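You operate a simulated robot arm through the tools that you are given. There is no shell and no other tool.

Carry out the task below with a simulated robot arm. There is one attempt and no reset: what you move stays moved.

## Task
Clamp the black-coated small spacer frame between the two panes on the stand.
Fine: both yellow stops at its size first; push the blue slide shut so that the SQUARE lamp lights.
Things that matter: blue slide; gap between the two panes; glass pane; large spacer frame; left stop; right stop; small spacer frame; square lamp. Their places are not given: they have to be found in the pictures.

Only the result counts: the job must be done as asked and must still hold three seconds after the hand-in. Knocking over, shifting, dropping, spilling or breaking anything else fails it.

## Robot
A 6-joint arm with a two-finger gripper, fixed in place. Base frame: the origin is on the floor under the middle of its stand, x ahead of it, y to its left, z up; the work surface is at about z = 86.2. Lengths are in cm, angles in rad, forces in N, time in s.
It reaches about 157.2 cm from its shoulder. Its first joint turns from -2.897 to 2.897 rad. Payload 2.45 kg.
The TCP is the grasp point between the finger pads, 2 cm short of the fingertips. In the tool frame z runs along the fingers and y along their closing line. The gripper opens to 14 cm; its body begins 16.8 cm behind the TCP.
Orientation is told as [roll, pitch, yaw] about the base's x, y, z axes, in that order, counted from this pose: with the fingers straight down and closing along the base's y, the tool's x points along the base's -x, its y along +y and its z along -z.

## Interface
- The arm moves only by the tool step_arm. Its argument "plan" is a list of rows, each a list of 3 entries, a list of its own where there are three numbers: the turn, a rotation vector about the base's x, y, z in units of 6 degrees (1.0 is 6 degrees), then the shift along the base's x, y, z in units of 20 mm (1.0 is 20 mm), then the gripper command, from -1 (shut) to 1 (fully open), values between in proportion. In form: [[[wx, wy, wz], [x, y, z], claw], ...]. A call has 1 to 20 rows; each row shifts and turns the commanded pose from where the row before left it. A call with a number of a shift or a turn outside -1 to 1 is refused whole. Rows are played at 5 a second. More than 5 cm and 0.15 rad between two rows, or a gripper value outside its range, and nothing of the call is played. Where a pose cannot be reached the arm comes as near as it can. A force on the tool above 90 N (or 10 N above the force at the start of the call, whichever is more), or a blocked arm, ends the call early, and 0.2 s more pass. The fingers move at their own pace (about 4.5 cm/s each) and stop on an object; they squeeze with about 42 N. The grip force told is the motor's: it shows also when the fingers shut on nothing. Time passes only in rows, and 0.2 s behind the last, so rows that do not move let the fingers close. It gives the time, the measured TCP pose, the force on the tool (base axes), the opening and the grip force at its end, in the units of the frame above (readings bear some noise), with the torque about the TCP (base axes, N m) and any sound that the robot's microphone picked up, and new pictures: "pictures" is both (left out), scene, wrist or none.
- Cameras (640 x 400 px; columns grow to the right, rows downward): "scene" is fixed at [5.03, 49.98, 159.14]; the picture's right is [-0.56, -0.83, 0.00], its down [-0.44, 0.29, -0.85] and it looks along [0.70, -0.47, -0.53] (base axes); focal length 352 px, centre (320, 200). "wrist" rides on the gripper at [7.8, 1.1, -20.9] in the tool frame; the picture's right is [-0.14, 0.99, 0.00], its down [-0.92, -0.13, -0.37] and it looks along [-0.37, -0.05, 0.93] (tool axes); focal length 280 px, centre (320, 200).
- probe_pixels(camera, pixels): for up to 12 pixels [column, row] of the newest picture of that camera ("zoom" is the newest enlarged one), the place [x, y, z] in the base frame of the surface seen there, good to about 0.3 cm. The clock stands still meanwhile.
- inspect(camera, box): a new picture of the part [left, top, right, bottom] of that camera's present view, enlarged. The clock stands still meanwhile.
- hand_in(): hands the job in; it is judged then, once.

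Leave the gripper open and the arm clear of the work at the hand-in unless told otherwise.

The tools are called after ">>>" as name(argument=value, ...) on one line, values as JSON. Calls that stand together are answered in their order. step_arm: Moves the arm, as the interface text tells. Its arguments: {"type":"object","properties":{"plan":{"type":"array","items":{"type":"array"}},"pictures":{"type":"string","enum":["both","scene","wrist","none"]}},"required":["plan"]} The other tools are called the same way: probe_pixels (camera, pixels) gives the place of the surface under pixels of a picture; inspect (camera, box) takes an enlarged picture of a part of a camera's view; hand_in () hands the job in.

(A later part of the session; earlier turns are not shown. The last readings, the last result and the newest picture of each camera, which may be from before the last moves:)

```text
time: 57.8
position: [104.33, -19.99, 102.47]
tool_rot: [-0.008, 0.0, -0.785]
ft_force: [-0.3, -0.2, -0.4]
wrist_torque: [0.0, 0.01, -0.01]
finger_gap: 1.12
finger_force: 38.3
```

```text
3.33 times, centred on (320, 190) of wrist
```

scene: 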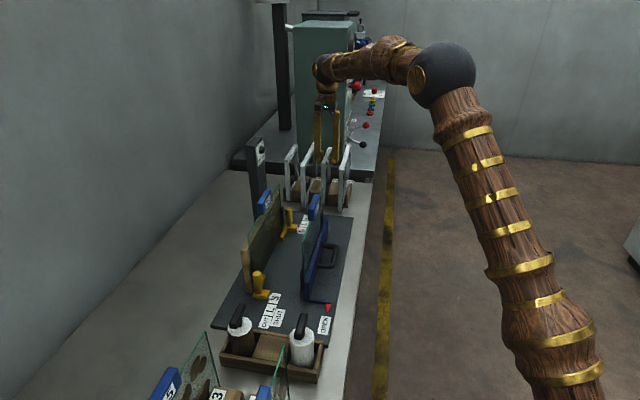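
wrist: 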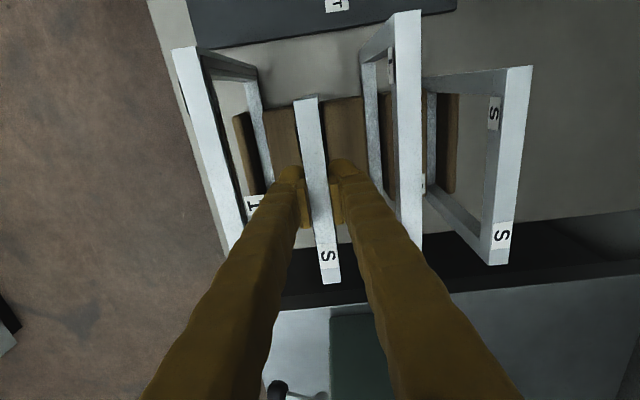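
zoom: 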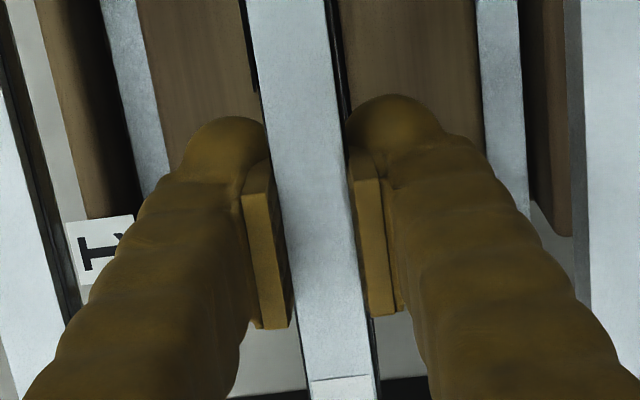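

Gripped (gap 1.12, 38 N). Lift slowly straight up 10 cm, watching the force.

>>> step_arm(plan=[[[0, 0, 0], [0, 0, 0], -1], [[0, 0, 0], [0, 0, 0.25], -1], [[0, 0, 0], [0, 0, 0.35], -1], [[0, 0, 0], [0, 0, 0.4], -1]])

>>> inspect(camera="scene", box=[270, 90, 390, 220])

```text
time: 58.8
position: [104.25, -19.84, 104.38]
tool_rot: [-0.006, -0.001, -0.785]
ft_force: [-0.4, 0.4, -1.4]
wrist_torque: [-0.01, -0.01, 0.01]
finger_gap: 1.12
finger_force: 38.5
```

scene: 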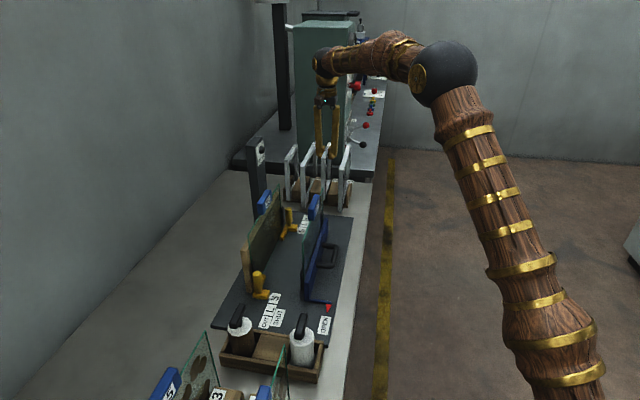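
wrist: 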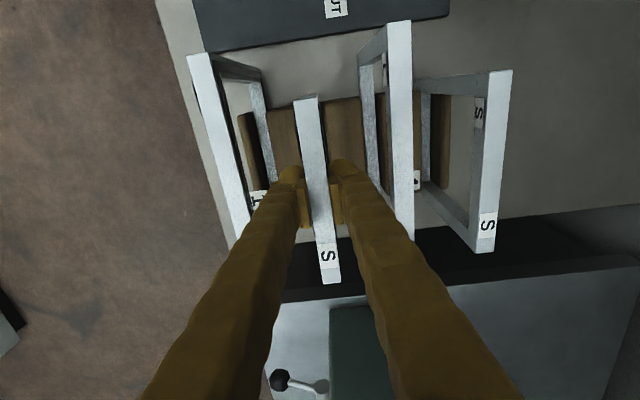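

```text
3.08 times, centred on (330, 155) of scene
```

zoom: 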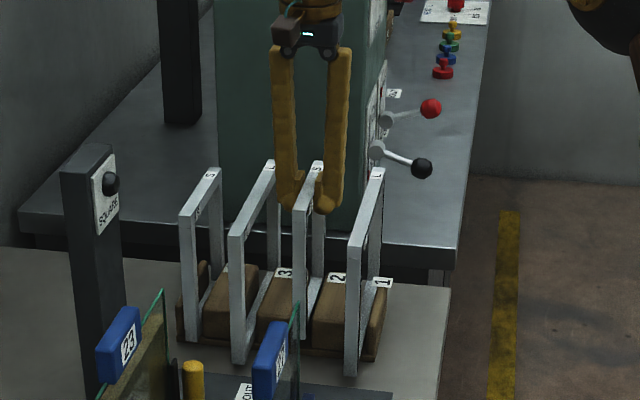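

The frame comes up with the fingers, load about 1–2 N. Continue up to z≈112.6.

>>> step_arm(plan=[[[0, 0, 0], [0, 0, 0.5], -1], [[0, 0, 0], [0, 0, 0.6], -1], [[0, 0, 0], [0, 0, 0.6], -1], [[0, 0, 0], [0, 0, 0.6], -1], [[0, 0, 0], [0, 0, 0.6], -1], [[0, 0, 0], [0, 0, 0.6], -1], [[0, 0, 0], [0, 0, 0.6], -1]])

>>> inspect(camera="scene", box=[270, 90, 390, 220])

>>> inspect(camera="wrist", box=[180, 20, 440, 280])

```text
time: 60.4
position: [104.36, -19.8, 112.51]
tool_rot: [-0.008, 0.0, -0.786]
ft_force: [0.5, 0.2, -2.2]
wrist_torque: [0.02, -0.04, 0.0]
finger_gap: 1.11
finger_force: 38.2
```

scene: 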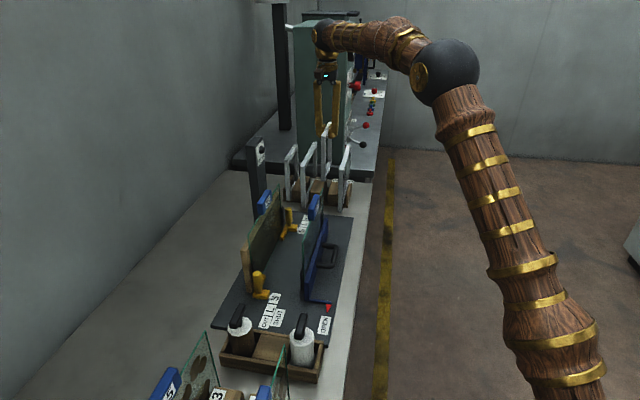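
wrist: 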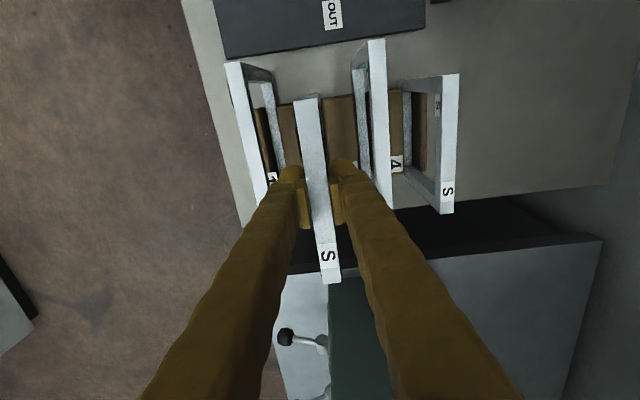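

```text
3.08 times, centred on (330, 155) of scene
```

zoom: 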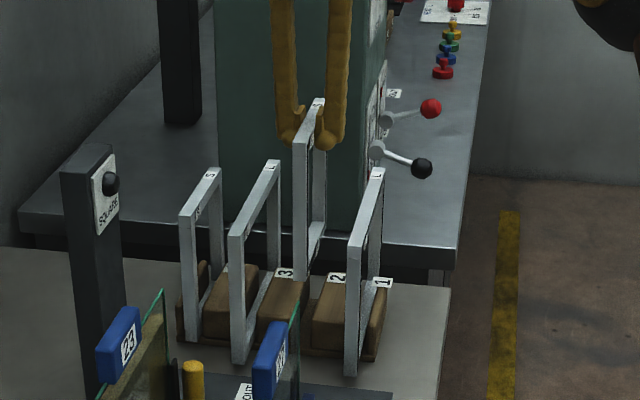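

```text
1.54 times, centred on (310, 150) of wrist
```

zoom: 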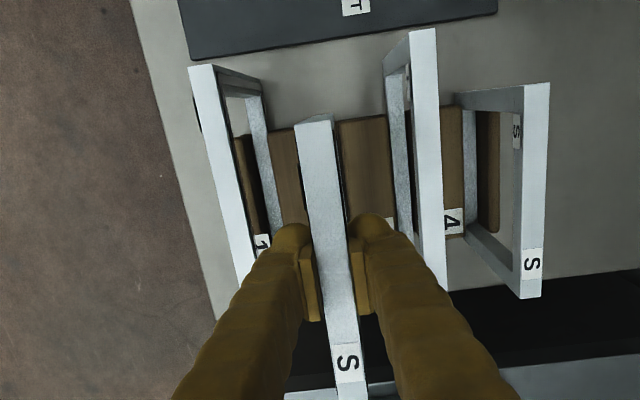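

The frame is above the blocks. I probe its bottom corner (scene ≈(323,180)) and top for its height.

>>> probe_pixels(camera="scene", pixels=[[323, 181], [322, 179], [324, 135], [322, 136], [330, 172], [325, 150], [338, 187], [310, 186], [328, 183]])

>>> inspect(camera="scene", box=[300, 115, 350, 195])

```text
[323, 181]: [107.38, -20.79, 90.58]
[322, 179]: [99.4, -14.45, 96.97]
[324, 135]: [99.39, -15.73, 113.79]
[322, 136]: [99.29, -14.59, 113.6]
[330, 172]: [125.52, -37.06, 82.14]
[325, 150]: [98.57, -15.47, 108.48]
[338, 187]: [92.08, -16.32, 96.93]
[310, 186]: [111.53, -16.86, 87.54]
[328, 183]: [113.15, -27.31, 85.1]
```

```text
5.00 times, centred on (325, 155) of scene
```

zoom: 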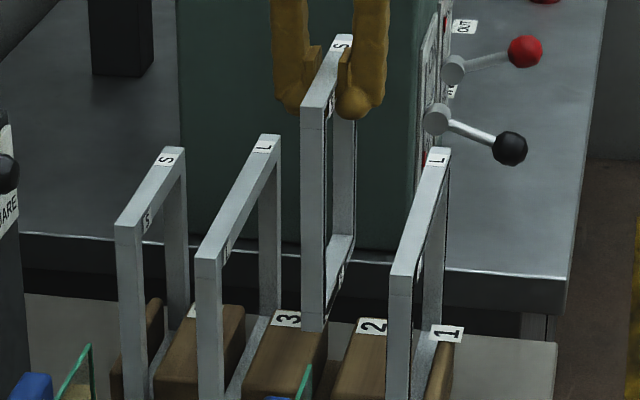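

Frame height ≈17.5 cm (bottom now ≈96). I move along the frame's own plane (−x,+y) out of the rack, about 18 cm.

>>> step_arm(plan=[[[0, 0, 0], [-0.4, 0.4, 0.05], -1], [[0, 0, 0], [-0.6, 0.6, 0.05], -1], [[0, 0, 0], [-0.7, 0.7, 0], -1], [[0, 0, 0], [-0.7, 0.7, 0], -1], [[0, 0, 0], [-0.7, 0.7, 0], -1], [[0, 0, 0], [-0.7, 0.7, 0], -1], [[0, 0, 0], [-0.7, 0.7, 0], -1], [[0, 0, 0], [-0.7, 0.7, 0], -1], [[0, 0, 0], [-0.6, 0.6, 0], -1], [[0, 0, 0], [-0.4, 0.4, 0], -1]])

```text
time: 62.6
position: [91.86, -7.63, 112.68]
tool_rot: [-0.007, 0.002, -0.786]
ft_force: [0.6, -0.7, -0.4]
wrist_torque: [0.01, 0.0, 0.02]
finger_gap: 1.11
finger_force: 38.8
```

scene: 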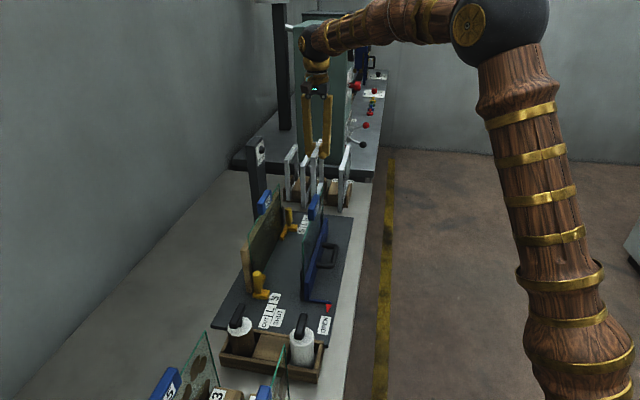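
wrist: 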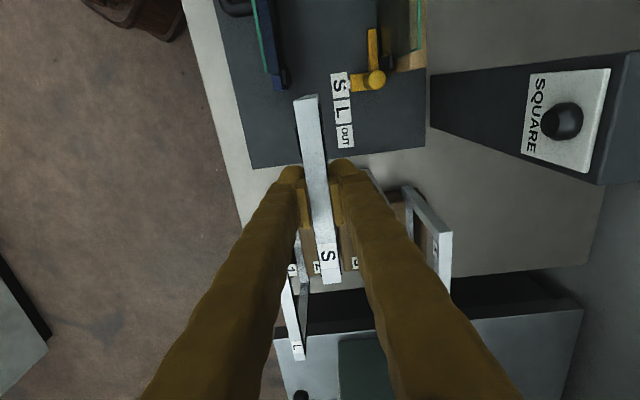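

Clear of the rack. I enlarge the gap between the panes to choose the entry line.

>>> inspect(camera="wrist", box=[230, 0, 450, 140])

>>> probe_pixels(camera="zoom", pixels=[[165, 235], [170, 210], [120, 60], [110, 120], [130, 200], [555, 120], [540, 60], [520, 170], [435, 90], [418, 90], [432, 220], [330, 300]])

```text
2.86 times, centred on (340, 70) of wrist
```

zoom: 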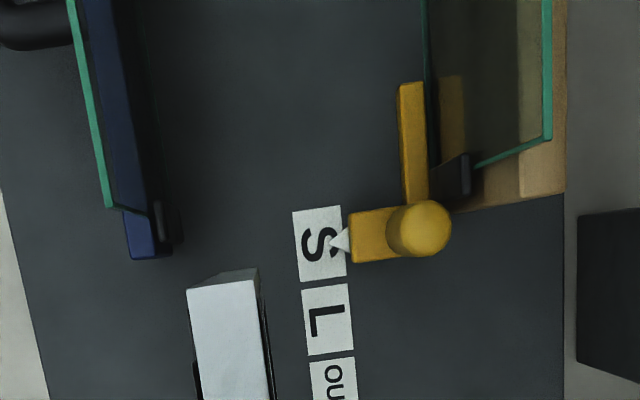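

```text
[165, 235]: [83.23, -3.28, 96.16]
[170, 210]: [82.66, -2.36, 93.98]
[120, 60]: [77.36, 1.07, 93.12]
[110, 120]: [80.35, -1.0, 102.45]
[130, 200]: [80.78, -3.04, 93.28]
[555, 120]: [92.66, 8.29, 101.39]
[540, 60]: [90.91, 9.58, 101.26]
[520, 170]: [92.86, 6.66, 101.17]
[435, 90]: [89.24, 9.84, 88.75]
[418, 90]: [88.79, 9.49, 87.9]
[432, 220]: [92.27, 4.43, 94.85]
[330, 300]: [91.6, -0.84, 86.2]
```

Slide pane front is at w≈56.8 and the fixed pane face at w≈70. I carry the frame between the panes to TCP ≈(77.5,11.6) (w=63, centred between the stop arms), still at z 112.7.

>>> step_arm(plan=[[[0, 0, 0], [-0.3, 0.5, 0], -1], [[0, 0, 0], [-0.55, 0.75, 0], -1], [[0, 0, 0], [-0.6, 0.8, 0], -1], [[0, 0, 0], [-0.65, 0.85, 0], -1], [[0, 0, 0], [-0.65, 0.85, 0], -1], [[0, 0, 0], [-0.65, 0.85, 0], -1], [[0, 0, 0], [-0.65, 0.85, 0], -1], [[0, 0, 0], [-0.65, 0.85, 0], -1], [[0, 0, 0], [-0.65, 0.85, 0], -1], [[0, 0, 0], [-0.65, 0.85, 0], -1], [[0, 0, 0], [-0.6, 0.85, 0], -1], [[0, 0, 0], [-0.6, 0.8, 0], -1], [[0, 0, 0], [-0.35, 0.5, 0], -1], [[0, 0, 0], [-0.28, 0.315, 0], -1]])

```text
time: 65.6
position: [76.08, 13.34, 112.69]
tool_rot: [-0.007, 0.001, -0.786]
ft_force: [-0.3, 0.2, -0.2]
wrist_torque: [0.02, -0.01, -0.01]
finger_gap: 1.11
finger_force: 38.2
```

scene: 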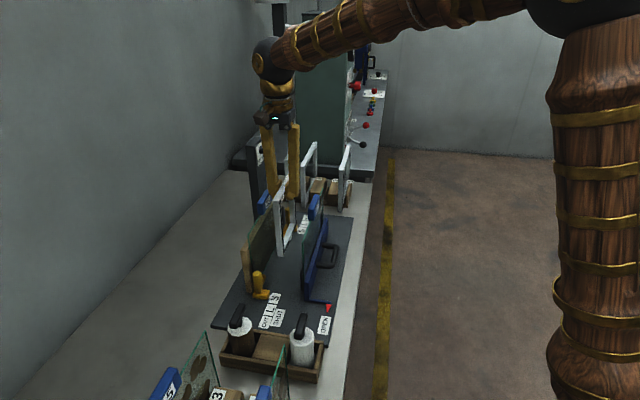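
wrist: 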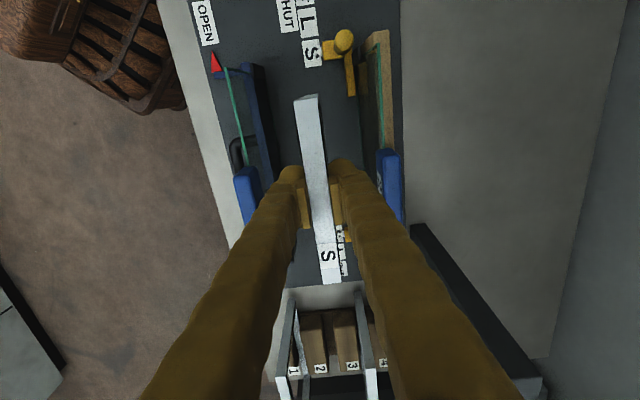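

I overshot by ~2 cm; TCP is at q 44.4. I measure the left stop arm, panes and handles from here before correcting.

>>> inspect(camera="wrist", box=[220, 20, 420, 220])

>>> probe_pixels(camera="wrist", pixels=[[353, 93], [349, 95], [311, 100], [270, 170], [255, 195], [378, 155], [388, 200], [368, 140], [362, 110], [250, 100], [246, 180], [380, 180]])

```text
2.00 times, centred on (320, 120) of wrist
```

zoom: 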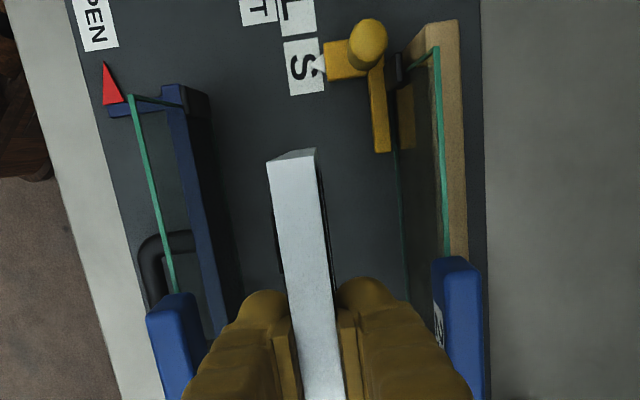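

```text
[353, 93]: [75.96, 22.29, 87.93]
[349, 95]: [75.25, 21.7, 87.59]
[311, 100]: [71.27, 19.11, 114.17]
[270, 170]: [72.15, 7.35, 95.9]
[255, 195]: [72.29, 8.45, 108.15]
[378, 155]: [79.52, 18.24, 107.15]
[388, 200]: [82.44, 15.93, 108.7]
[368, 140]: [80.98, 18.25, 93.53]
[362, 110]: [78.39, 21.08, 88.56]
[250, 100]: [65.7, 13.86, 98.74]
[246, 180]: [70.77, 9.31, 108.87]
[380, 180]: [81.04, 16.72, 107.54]
```

Tip of left arm is at q≈37.95; frame is ~15 cm wide. Handle-free corridor w 57.4–69.0, mid 63.2. Correct to TCP (77.7,11.67), then start descending to z≈107.

>>> step_arm(plan=[[[0, 0, 0], [0.4, -0.41, 0], -1], [[0, 0, 0], [0.415, -0.425, 0], -1], [[0, 0, 0], [0, 0, 0], -1], [[0, 0, 0], [0, 0, -0.5], -1], [[0, 0, 0], [0, 0, -0.6], -1], [[0, 0, 0], [0, 0, -0.6], -1], [[0, 0, 0], [0, 0, -0.6], -1], [[0, 0, 0], [0, 0, -0.5], -1]])

>>> inspect(camera="wrist", box=[220, 60, 420, 260])

>>> inspect(camera="scene", box=[220, 140, 360, 310])

```text
time: 67.4
position: [77.85, 11.68, 107.23]
tool_rot: [-0.008, 0.0, -0.785]
ft_force: [-0.7, -0.4, -0.6]
wrist_torque: [-0.02, 0.04, -0.02]
finger_gap: 1.13
finger_force: 38.3
```

scene: 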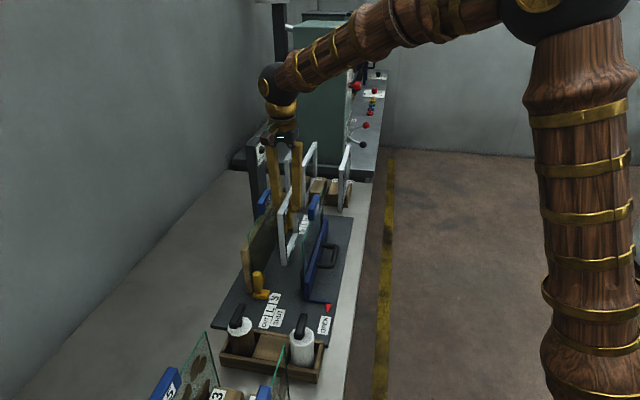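
wrist: 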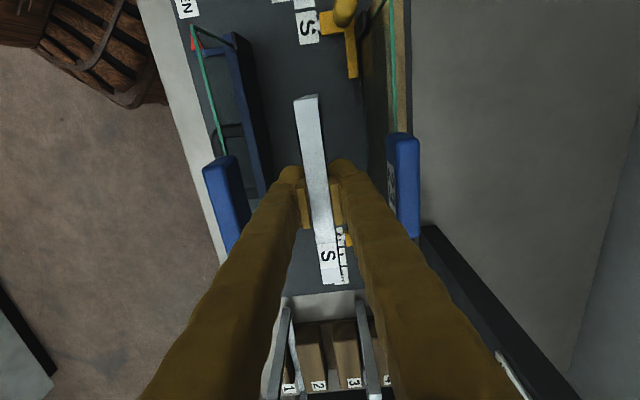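

```text
2.00 times, centred on (320, 160) of wrist
```

zoom: 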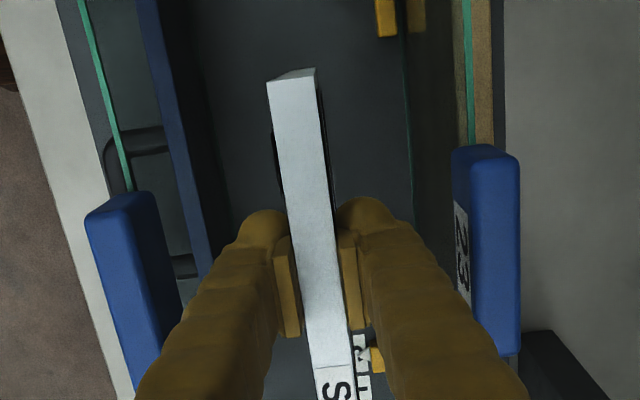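

```text
2.35 times, centred on (290, 225) of scene
```

zoom: 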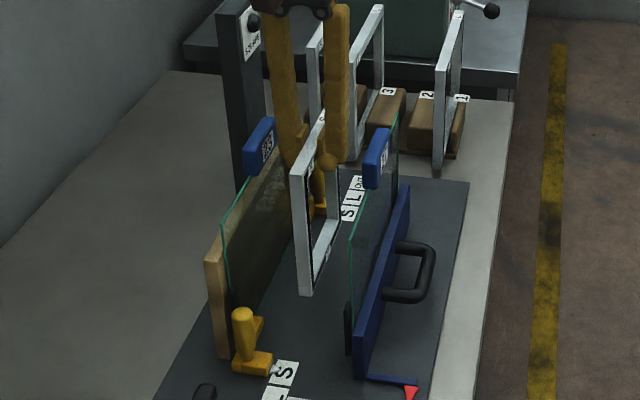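

Both fingers clear the blue handles. Descend to z≈103.3.

>>> step_arm(plan=[[[0, 0, 0], [0, 0, -0.5], -1], [[0, 0, 0], [0, 0, -0.5], -1], [[0, 0, 0], [0, 0, -0.5], -1], [[0, 0, 0], [0, 0, -0.45], -1], [[0, 0, 0], [0, 0, 0], -1]])

>>> inspect(camera="scene", box=[220, 160, 360, 330])

>>> inspect(camera="wrist", box=[220, 60, 420, 260])

```text
time: 68.6
position: [77.87, 11.62, 103.32]
tool_rot: [-0.006, 0.0, -0.785]
ft_force: [-0.3, 0.2, -1.1]
wrist_torque: [0.03, 0.0, -0.01]
finger_gap: 1.1
finger_force: 38.2
```

scene: 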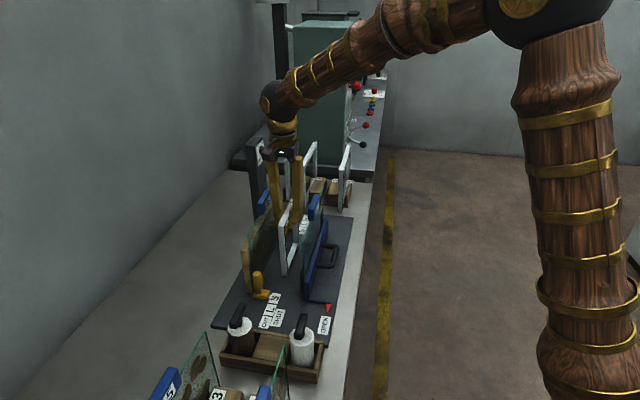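
wrist: 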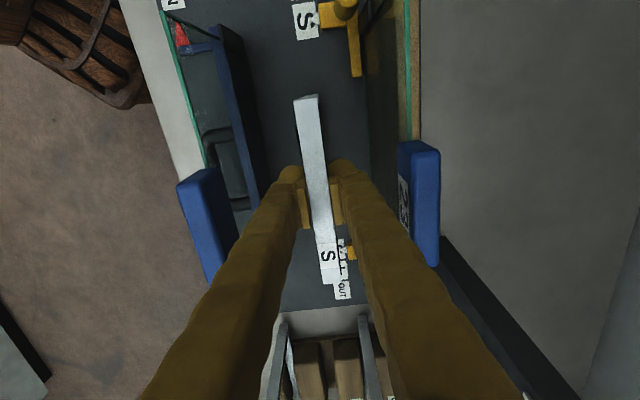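

```text
2.35 times, centred on (290, 245) of scene
```

zoom: 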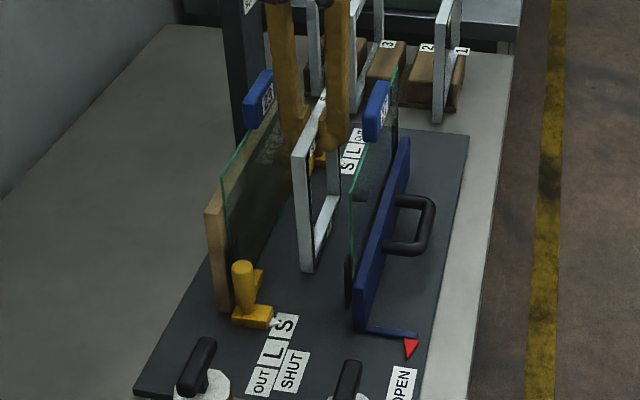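

```text
2.00 times, centred on (320, 160) of wrist
```

zoom: 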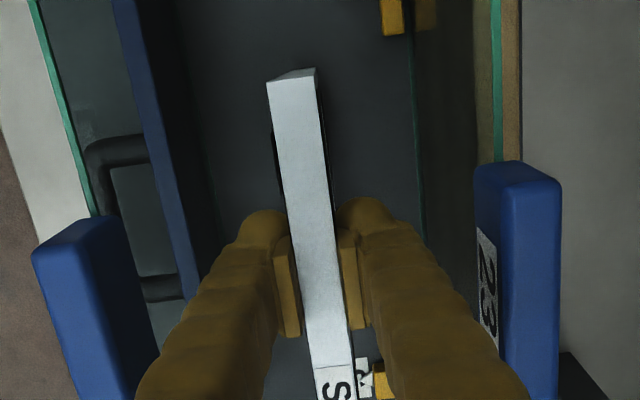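

Now lower slowly in ~1 mm steps to feel the plate.

>>> step_arm(plan=[[[0, 0, 0], [0, 0, -0.06], -1], [[0, 0, 0], [0, 0, -0.06], -1], [[0, 0, 0], [0, 0, -0.06], -1], [[0, 0, 0], [0, 0, -0.06], -1], [[0, 0, 0], [0, 0, -0.06], -1], [[0, 0, 0], [0, 0, 0], -1]], pictures="none")

```text
time: 70.0
position: [77.74, 11.77, 102.67]
tool_rot: [-0.007, -0.001, -0.785]
ft_force: [0.4, -0.3, -1.3]
wrist_torque: [-0.02, 0.03, -0.01]
finger_gap: 1.14
finger_force: 38.5
```

>>> step_arm(plan=[[[0, 0, 0], [0, 0, -0.04], -1], [[0, 0, 0], [0, 0, -0.04], -1], [[0, 0, 0], [0, 0, 0], -1]], pictures="none")

```text
time: 70.8
position: [77.74, 11.66, 102.54]
tool_rot: [-0.007, 0.0, -0.785]
ft_force: [-0.9, 0.8, 2.4]
wrist_torque: [0.15, 0.15, 0.01]
finger_gap: 1.12
finger_force: 37.9
```

Force z rose from −1.3 to +2.4: contact begins. One more small step.

>>> step_arm(plan=[[[0, 0, 0], [0, 0, -0.03], -1], [[0, 0, 0], [0, 0, 0], -1]], pictures="both")

>>> inspect(camera="scene", box=[240, 180, 340, 300])

```text
time: 71.4
position: [77.92, 11.65, 102.6]
tool_rot: [-0.005, -0.002, -0.786]
ft_force: [-0.7, -0.2, 13.0]
wrist_torque: [0.15, 0.14, 0.01]
finger_gap: 1.09
finger_force: 37.9
```

scene: 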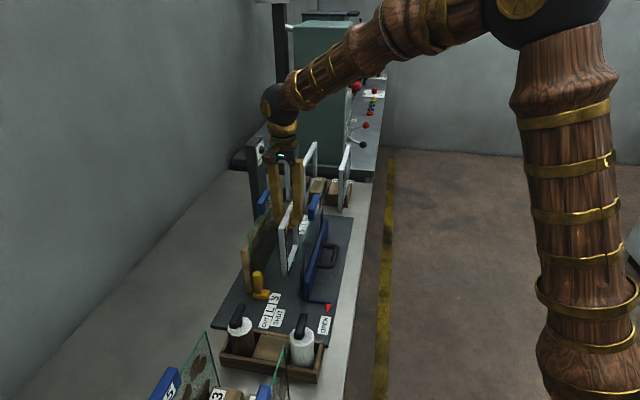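
wrist: 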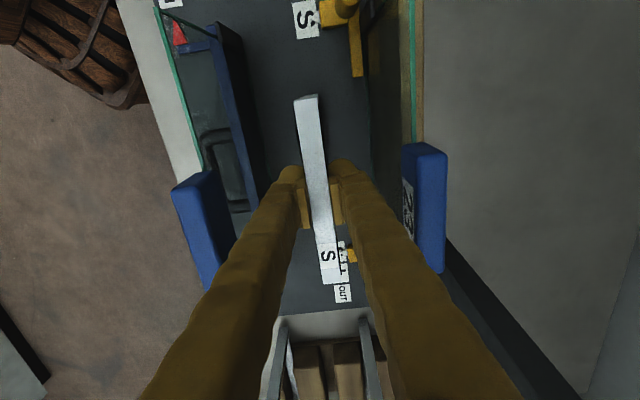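

```text
3.33 times, centred on (290, 240) of scene
```

zoom: 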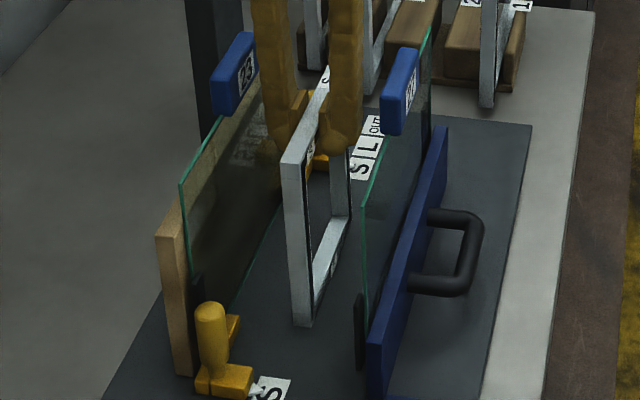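

The frame stands on the plate (13 N). I ease up 0.4 mm, then open the fingers to ~2.6 cm gently and check that it stands.

>>> step_arm(plan=[[[0, 0, 0], [0, 0, 0.02], -1], [[0, 0, 0], [0, 0, 0], -0.82], [[0, 0, 0], [0, 0, 0], -0.75], [[0, 0, 0], [0, 0, 0], -0.68], [[0, 0, 0], [0, 0, 0], -0.64], [[0, 0, 0], [0, 0, 0], -0.62]], pictures="both")

>>> inspect(camera="wrist", box=[220, 60, 420, 260])

>>> inspect(camera="scene", box=[240, 180, 340, 300])

```text
time: 72.8
position: [77.83, 11.72, 102.64]
tool_rot: [-0.007, 0.001, -0.783]
ft_force: [0.9, 0.1, 0.2]
wrist_torque: [-0.01, 0.02, 0.0]
finger_gap: 2.67
finger_force: 0.1
```

scene: 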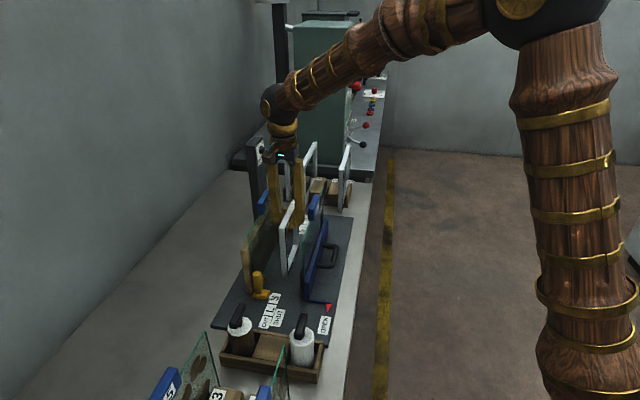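
wrist: 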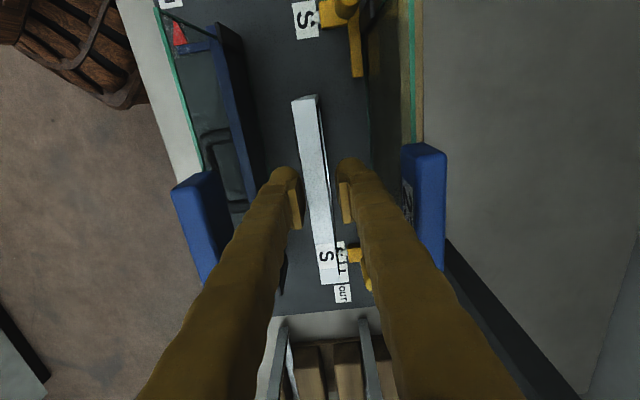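

```text
2.00 times, centred on (320, 160) of wrist
```

zoom: 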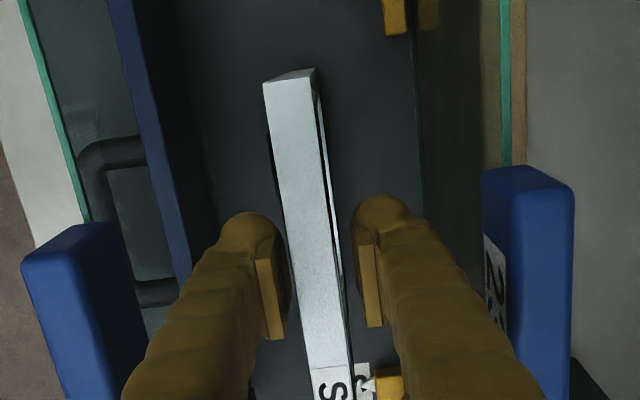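

```text
3.33 times, centred on (290, 240) of scene
```

zoom: 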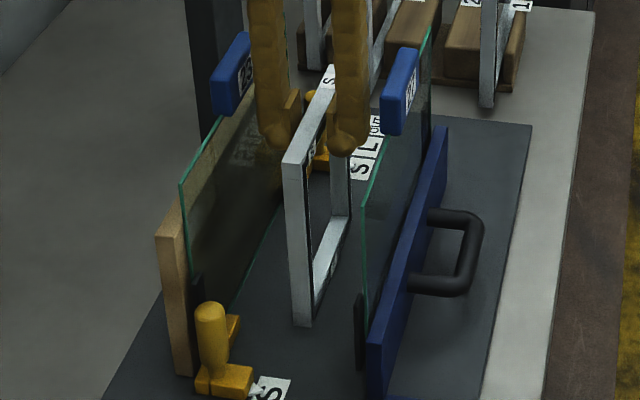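

The frame stands on its own. I rise slowly straight up.

>>> step_arm(plan=[[[0, 0, 0], [0, 0, 0.15], -0.62], [[0, 0, 0], [0, 0, 0.3], -0.62], [[0, 0, 0], [0, 0, 0.4], -0.62], [[0, 0, 0], [0, 0, 0.5], -0.62], [[0, 0, 0], [0, 0, 0.8], -0.62], [[0, 0, 0], [0, 0, 1], -0.62], [[0, 0, 0], [0, 0, 1], -0.62], [[0, 0, 0], [0, 0, 1], -0.62], [[0, 0, 0], [0, 0, 1], -0.62], [[0, 0, 0], [0, 0, 1], -0.62], [[0, 0, 0], [0, 0, 1], -0.62]])

>>> inspect(camera="wrist", box=[220, 60, 420, 260])

>>> inspect(camera="scene", box=[240, 180, 340, 300])

```text
time: 75.2
position: [77.83, 11.62, 118.93]
tool_rot: [-0.007, 0.002, -0.786]
ft_force: [-0.6, 0.8, 0.1]
wrist_torque: [-0.02, -0.02, -0.01]
finger_gap: 2.67
finger_force: 0.1
```

scene: 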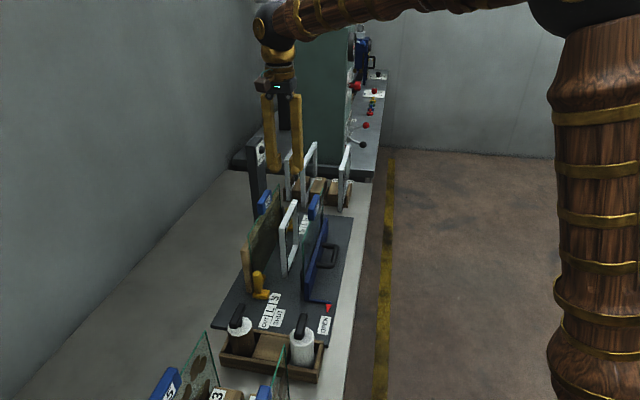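
wrist: 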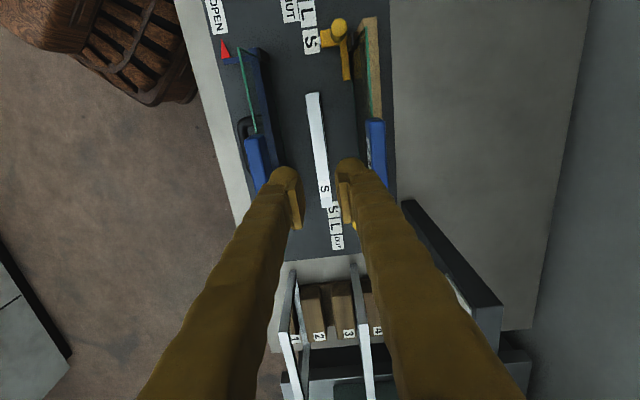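

```text
2.00 times, centred on (320, 160) of wrist
```

zoom: 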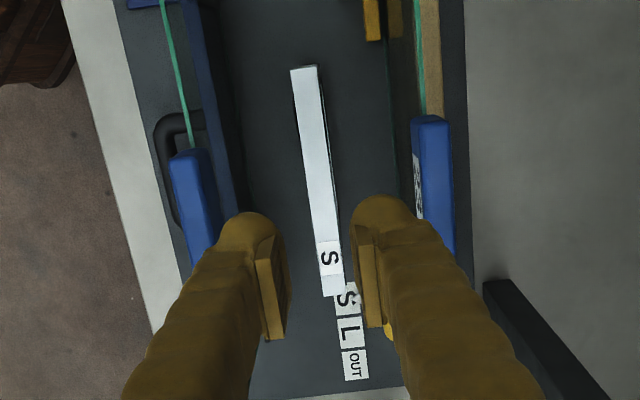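

```text
3.33 times, centred on (290, 240) of scene
```

zoom: 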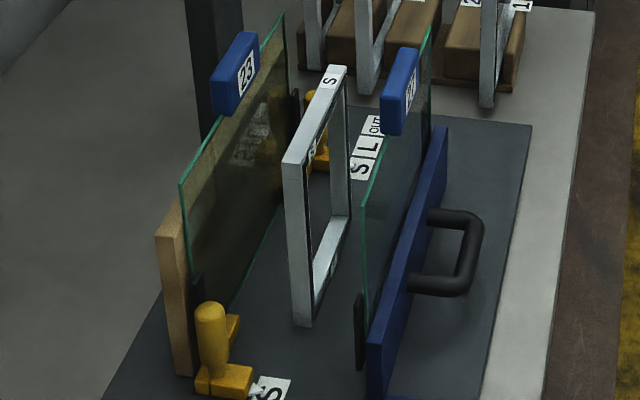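

The frame stands upright between the panes. I probe its end positions, the slide handle and blue slide plate.

>>> probe_pixels(camera="scene", pixels=[[332, 245], [331, 266], [320, 265], [320, 247], [326, 245], [325, 268], [318, 270], [333, 255], [310, 265], [300, 285], [304, 290], [328, 225]])

>>> probe_pixels(camera="wrist", pixels=[[312, 97], [325, 202], [318, 150], [353, 70], [246, 125], [240, 130], [256, 100], [230, 50], [262, 75], [250, 60], [225, 45], [258, 118]])

>>> inspect(camera="wrist", box=[200, 20, 300, 200])

```text
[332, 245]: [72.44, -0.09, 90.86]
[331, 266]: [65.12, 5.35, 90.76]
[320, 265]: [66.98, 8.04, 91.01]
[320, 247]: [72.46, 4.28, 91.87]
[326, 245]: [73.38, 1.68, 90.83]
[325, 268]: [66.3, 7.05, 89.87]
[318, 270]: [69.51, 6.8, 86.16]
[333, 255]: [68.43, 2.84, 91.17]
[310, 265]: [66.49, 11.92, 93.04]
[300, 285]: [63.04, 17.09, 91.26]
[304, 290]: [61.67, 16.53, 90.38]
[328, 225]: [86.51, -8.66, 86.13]
```

```text
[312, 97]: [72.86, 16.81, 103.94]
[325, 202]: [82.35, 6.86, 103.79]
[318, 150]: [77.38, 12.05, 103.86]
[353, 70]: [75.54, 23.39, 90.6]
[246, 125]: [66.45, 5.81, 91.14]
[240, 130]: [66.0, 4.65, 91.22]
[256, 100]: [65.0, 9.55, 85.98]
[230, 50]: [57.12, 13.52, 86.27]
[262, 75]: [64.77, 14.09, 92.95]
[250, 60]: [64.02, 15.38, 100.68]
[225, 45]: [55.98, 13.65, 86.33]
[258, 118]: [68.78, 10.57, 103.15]
```

```text
2.22 times, centred on (250, 110) of wrist
```

zoom: 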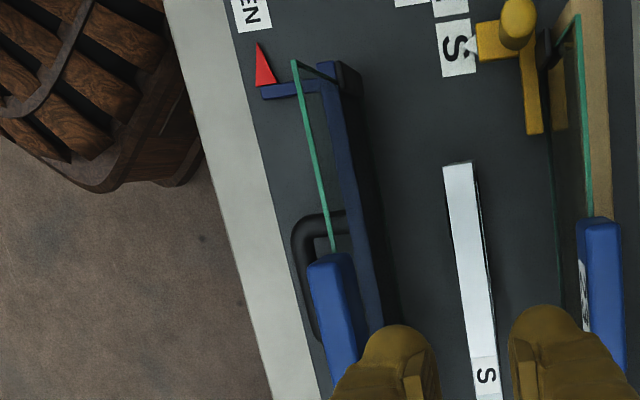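

Frame centre is at q≈46.5–46.8, between the stop arms. The handle's outer bar lies at w≈50 (z≈91, centre (68.4,2.8)). I will push it from behind with closed fingers; turn to yaw +45° (camera away from the stand) and go to above (64.8,−1.1).

>>> step_arm(plan=[[[0, 0, 0.9375], [-0.41, -0.4, 0], -1], [[0, 0, 0.9375], [-0.41, -0.4, 0], -1], [[0, 0, 0.9375], [-0.41, -0.4, 0], -1], [[0, 0, 0.9375], [-0.41, -0.4, 0], -1], [[0, 0, 0.9375], [-0.41, -0.4, 0], -1], [[0, 0, 0.9375], [-0.41, -0.4, 0], -1], [[0, 0, 0.9375], [-0.41, -0.4, 0], -1], [[0, 0, 0.9375], [-0.41, -0.4, 0], -1], [[0, 0, 0.9375], [-0.41, -0.4, 0], -1], [[0, 0, 0.9375], [-0.41, -0.4, 0], -1], [[0, 0, 0.9375], [-0.41, -0.4, 0], -1], [[0, 0, 0.9375], [-0.41, -0.4, 0], -1], [[0, 0, 0.9375], [-0.41, -0.4, 0], -1], [[0, 0, 0.9375], [-0.41, -0.4, 0], -1], [[0, 0, 0.9375], [-0.41, -0.4, 0], -1], [[0, 0, 0.9375], [-0.41, -0.4, 0], -1]])

```text
time: 78.6
position: [64.82, -0.96, 118.8]
tool_rot: [-0.008, 0.0, 0.789]
ft_force: [0.1, 0.2, 0.2]
wrist_torque: [-0.02, 0.0, 0.01]
finger_gap: 0.02
finger_force: 29.3
```

scene: 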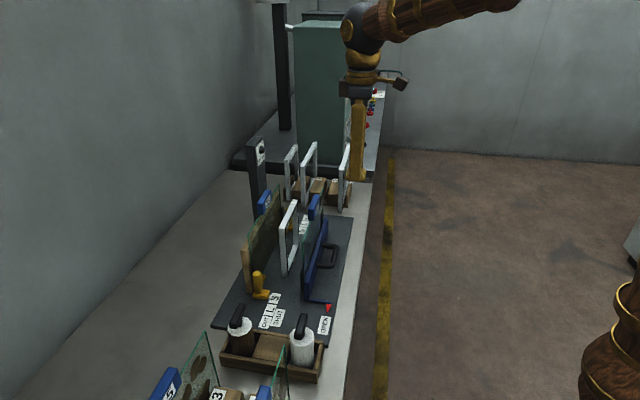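
wrist: 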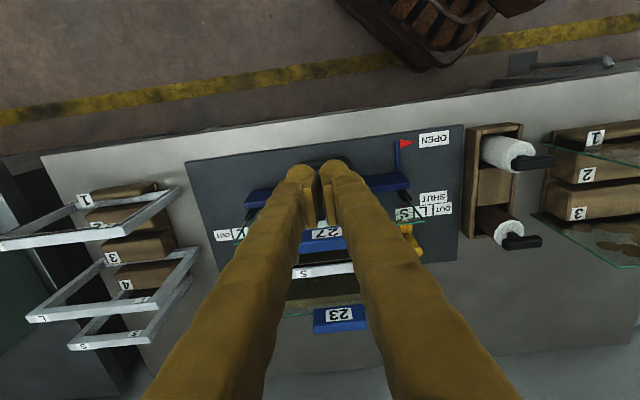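

Descend behind the handle to z≈95 first and check.

>>> step_arm(plan=[[[0, 0, 0], [0, 0, -1], -1], [[0, 0, 0], [0, 0, -1], -1], [[0, 0, 0], [0, 0, -1], -1], [[0, 0, 0], [0, 0, -1], -1], [[0, 0, 0], [0, 0, -1], -1], [[0, 0, 0], [0, 0, -1], -1], [[0, 0, 0], [0, 0, -1], -1], [[0, 0, 0], [0, 0, -1], -1], [[0, 0, 0], [0, 0, -1], -1], [[0, 0, 0], [0, 0, -1], -1], [[0, 0, 0], [0, 0, -1], -1], [[0, 0, 0], [0, 0, -0.9], -1]])

>>> inspect(camera="scene", box=[260, 160, 400, 300])

>>> inspect(camera="wrist", box=[220, 100, 420, 260])

```text
time: 81.2
position: [64.58, -1.13, 95.08]
tool_rot: [-0.006, 0.001, 0.784]
ft_force: [-0.4, -1.0, -0.5]
wrist_torque: [0.0, 0.01, 0.03]
finger_gap: 0.0
finger_force: 29.4
```

scene: 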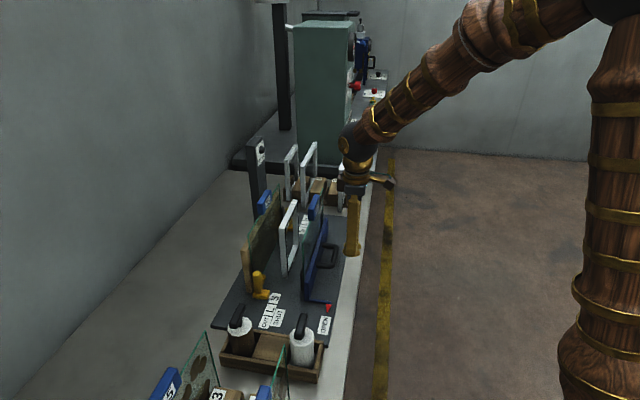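
wrist: 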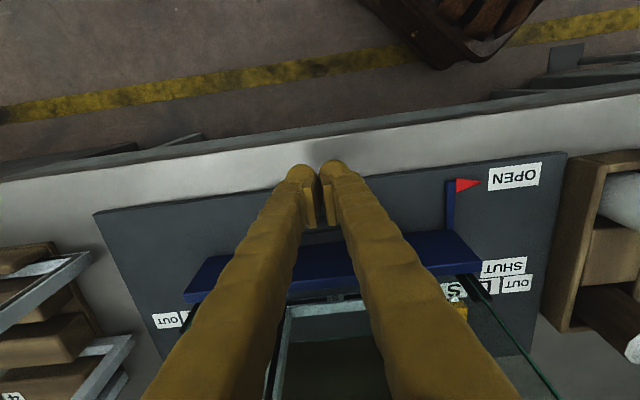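

```text
2.86 times, centred on (330, 230) of scene
```

zoom: 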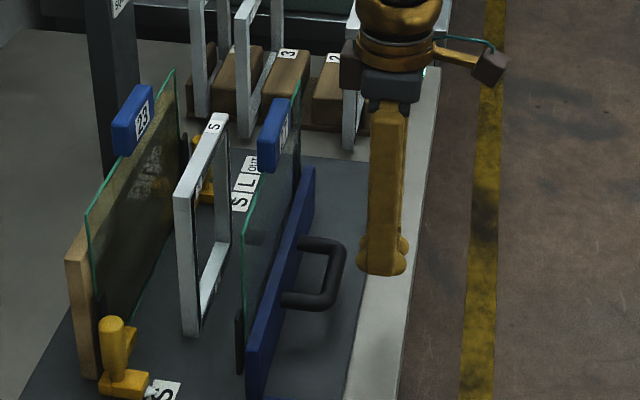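

```text
2.50 times, centred on (320, 180) of wrist
```

zoom: 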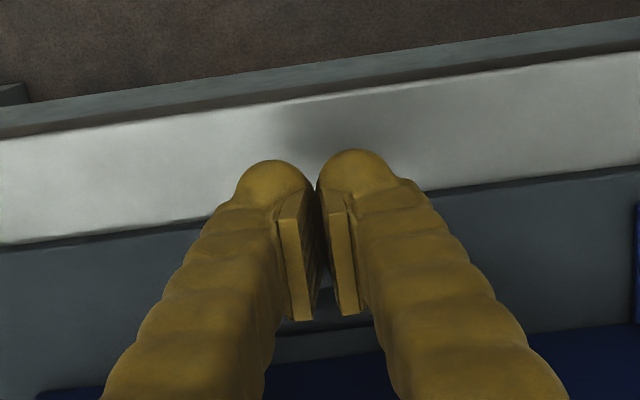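

Fingers are behind the handle bar. Lower to z≈89.8 and approach until contact.

>>> step_arm(plan=[[[0, 0, 0], [0, 0, -0.9], -1], [[0, 0, 0], [0, 0, -0.9], -1], [[0, 0, 0], [0, 0, -0.85], -1], [[0, 0, 0], [0.15, 0.15, 0], -1], [[0, 0, 0], [0.2, 0.2, 0], -1], [[0, 0, 0], [0.2, 0.2, 0], -1], [[0, 0, 0], [0.15, 0.15, 0], -1]])

>>> inspect(camera="scene", box=[260, 190, 380, 300])

```text
time: 82.8
position: [66.08, 0.22, 89.76]
tool_rot: [-0.009, -0.001, 0.786]
ft_force: [-0.1, 0.1, 0.4]
wrist_torque: [0.0, -0.02, -0.01]
finger_gap: 0.0
finger_force: 29.2
```

scene: 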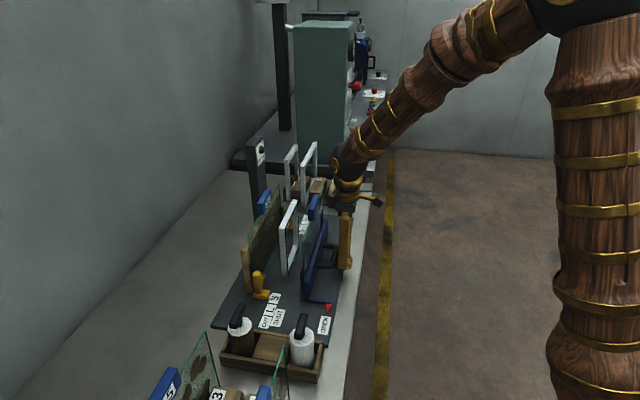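
wrist: 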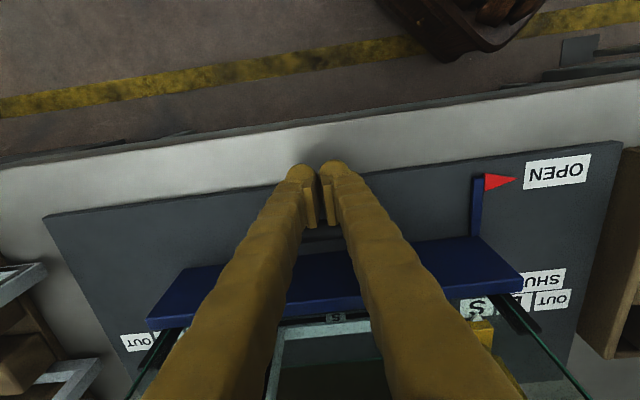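

```text
3.64 times, centred on (320, 245) of scene
```

zoom: 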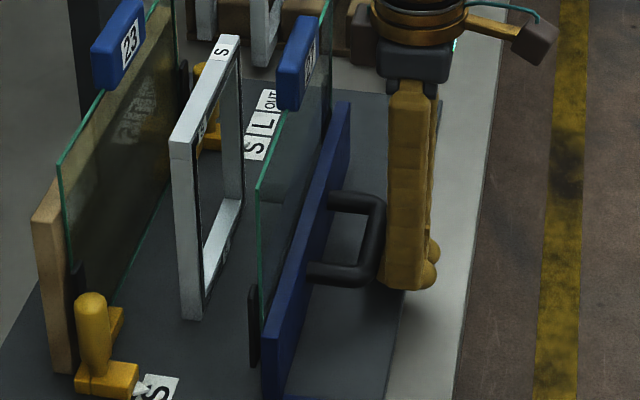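

Fingers almost touch the bar. Push slowly, 3.5 cm.

>>> step_arm(plan=[[[0, 0, 0], [0.12, 0.12, 0], -1], [[0, 0, 0], [0.12, 0.12, 0], -1], [[0, 0, 0], [0.12, 0.12, 0], -1], [[0, 0, 0], [0.12, 0.12, 0], -1], [[0, 0, 0], [0.12, 0.12, 0], -1], [[0, 0, 0], [0.12, 0.12, 0], -1], [[0, 0, 0], [0.12, 0.12, 0], -1], [[0, 0, 0], [0.12, 0.12, 0], -1], [[0, 0, 0], [0.12, 0.12, 0], -1], [[0, 0, 0], [0.12, 0.12, 0], -1]])

>>> inspect(camera="scene", box=[260, 190, 380, 300])

```text
time: 85.0
position: [68.56, 2.74, 89.71]
tool_rot: [-0.007, -0.001, 0.787]
ft_force: [-1.8, 0.1, -0.4]
wrist_torque: [0.01, 0.0, -0.02]
finger_gap: 0.0
finger_force: 29.3
```

scene: 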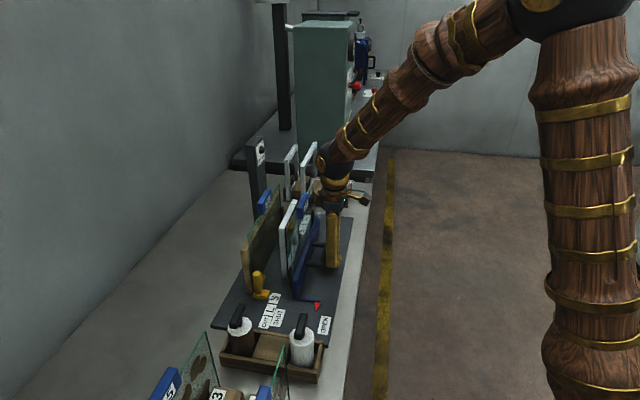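
wrist: 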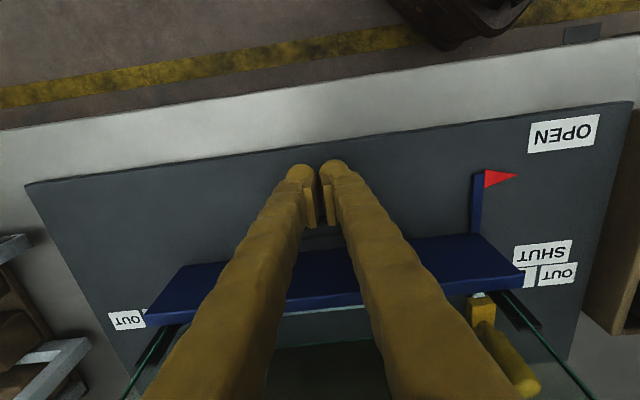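

```text
3.64 times, centred on (320, 245) of scene
```

zoom: 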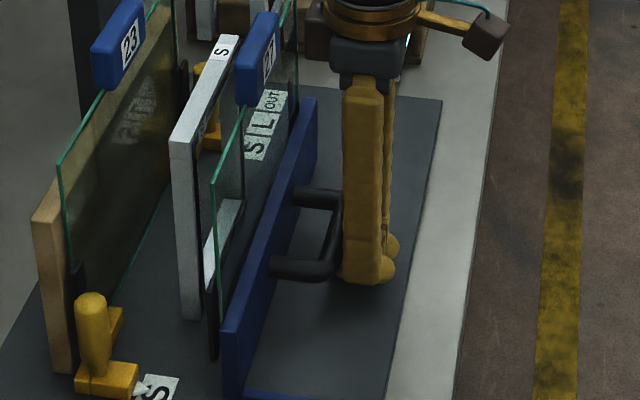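

The slide moves easily. Continue slowly until the pane nears the frame (2.6 cm).

>>> step_arm(plan=[[[0, 0, 0], [0.1, 0.1, 0], -1], [[0, 0, 0], [0.1, 0.1, 0], -1], [[0, 0, 0], [0.1, 0.1, 0], -1], [[0, 0, 0], [0.1, 0.1, 0], -1], [[0, 0, 0], [0.08, 0.08, 0], -1], [[0, 0, 0], [0.08, 0.08, 0], -1], [[0, 0, 0], [0.08, 0.08, 0], -1], [[0, 0, 0], [0.08, 0.08, 0], -1], [[0, 0, 0], [0.08, 0.08, 0], -1], [[0, 0, 0], [0.08, 0.08, 0], -1], [[0, 0, 0], [0.06, 0.06, 0], -1]])

>>> inspect(camera="scene", box=[240, 180, 360, 290])

```text
time: 87.4
position: [70.39, 4.57, 89.76]
tool_rot: [-0.007, -0.001, 0.785]
ft_force: [-1.2, -0.1, 1.1]
wrist_torque: [0.0, 0.0, 0.02]
finger_gap: 0.59
finger_force: 29.4
```

scene: 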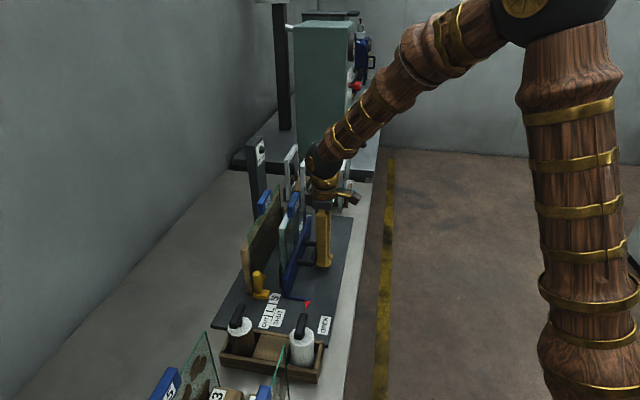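
wrist: 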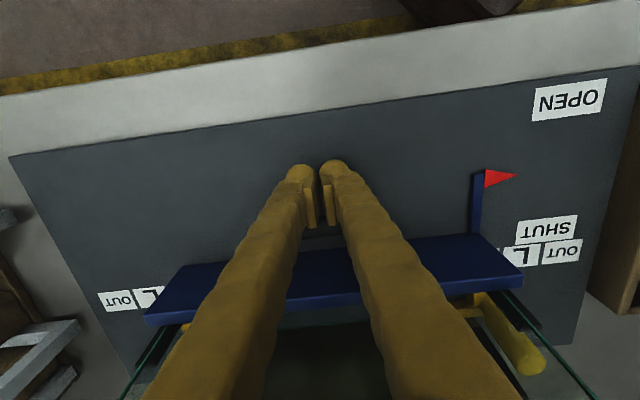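

```text
3.64 times, centred on (300, 235) of scene
```

zoom: 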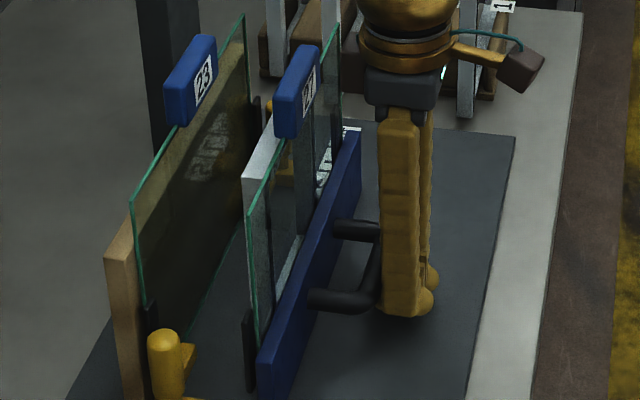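

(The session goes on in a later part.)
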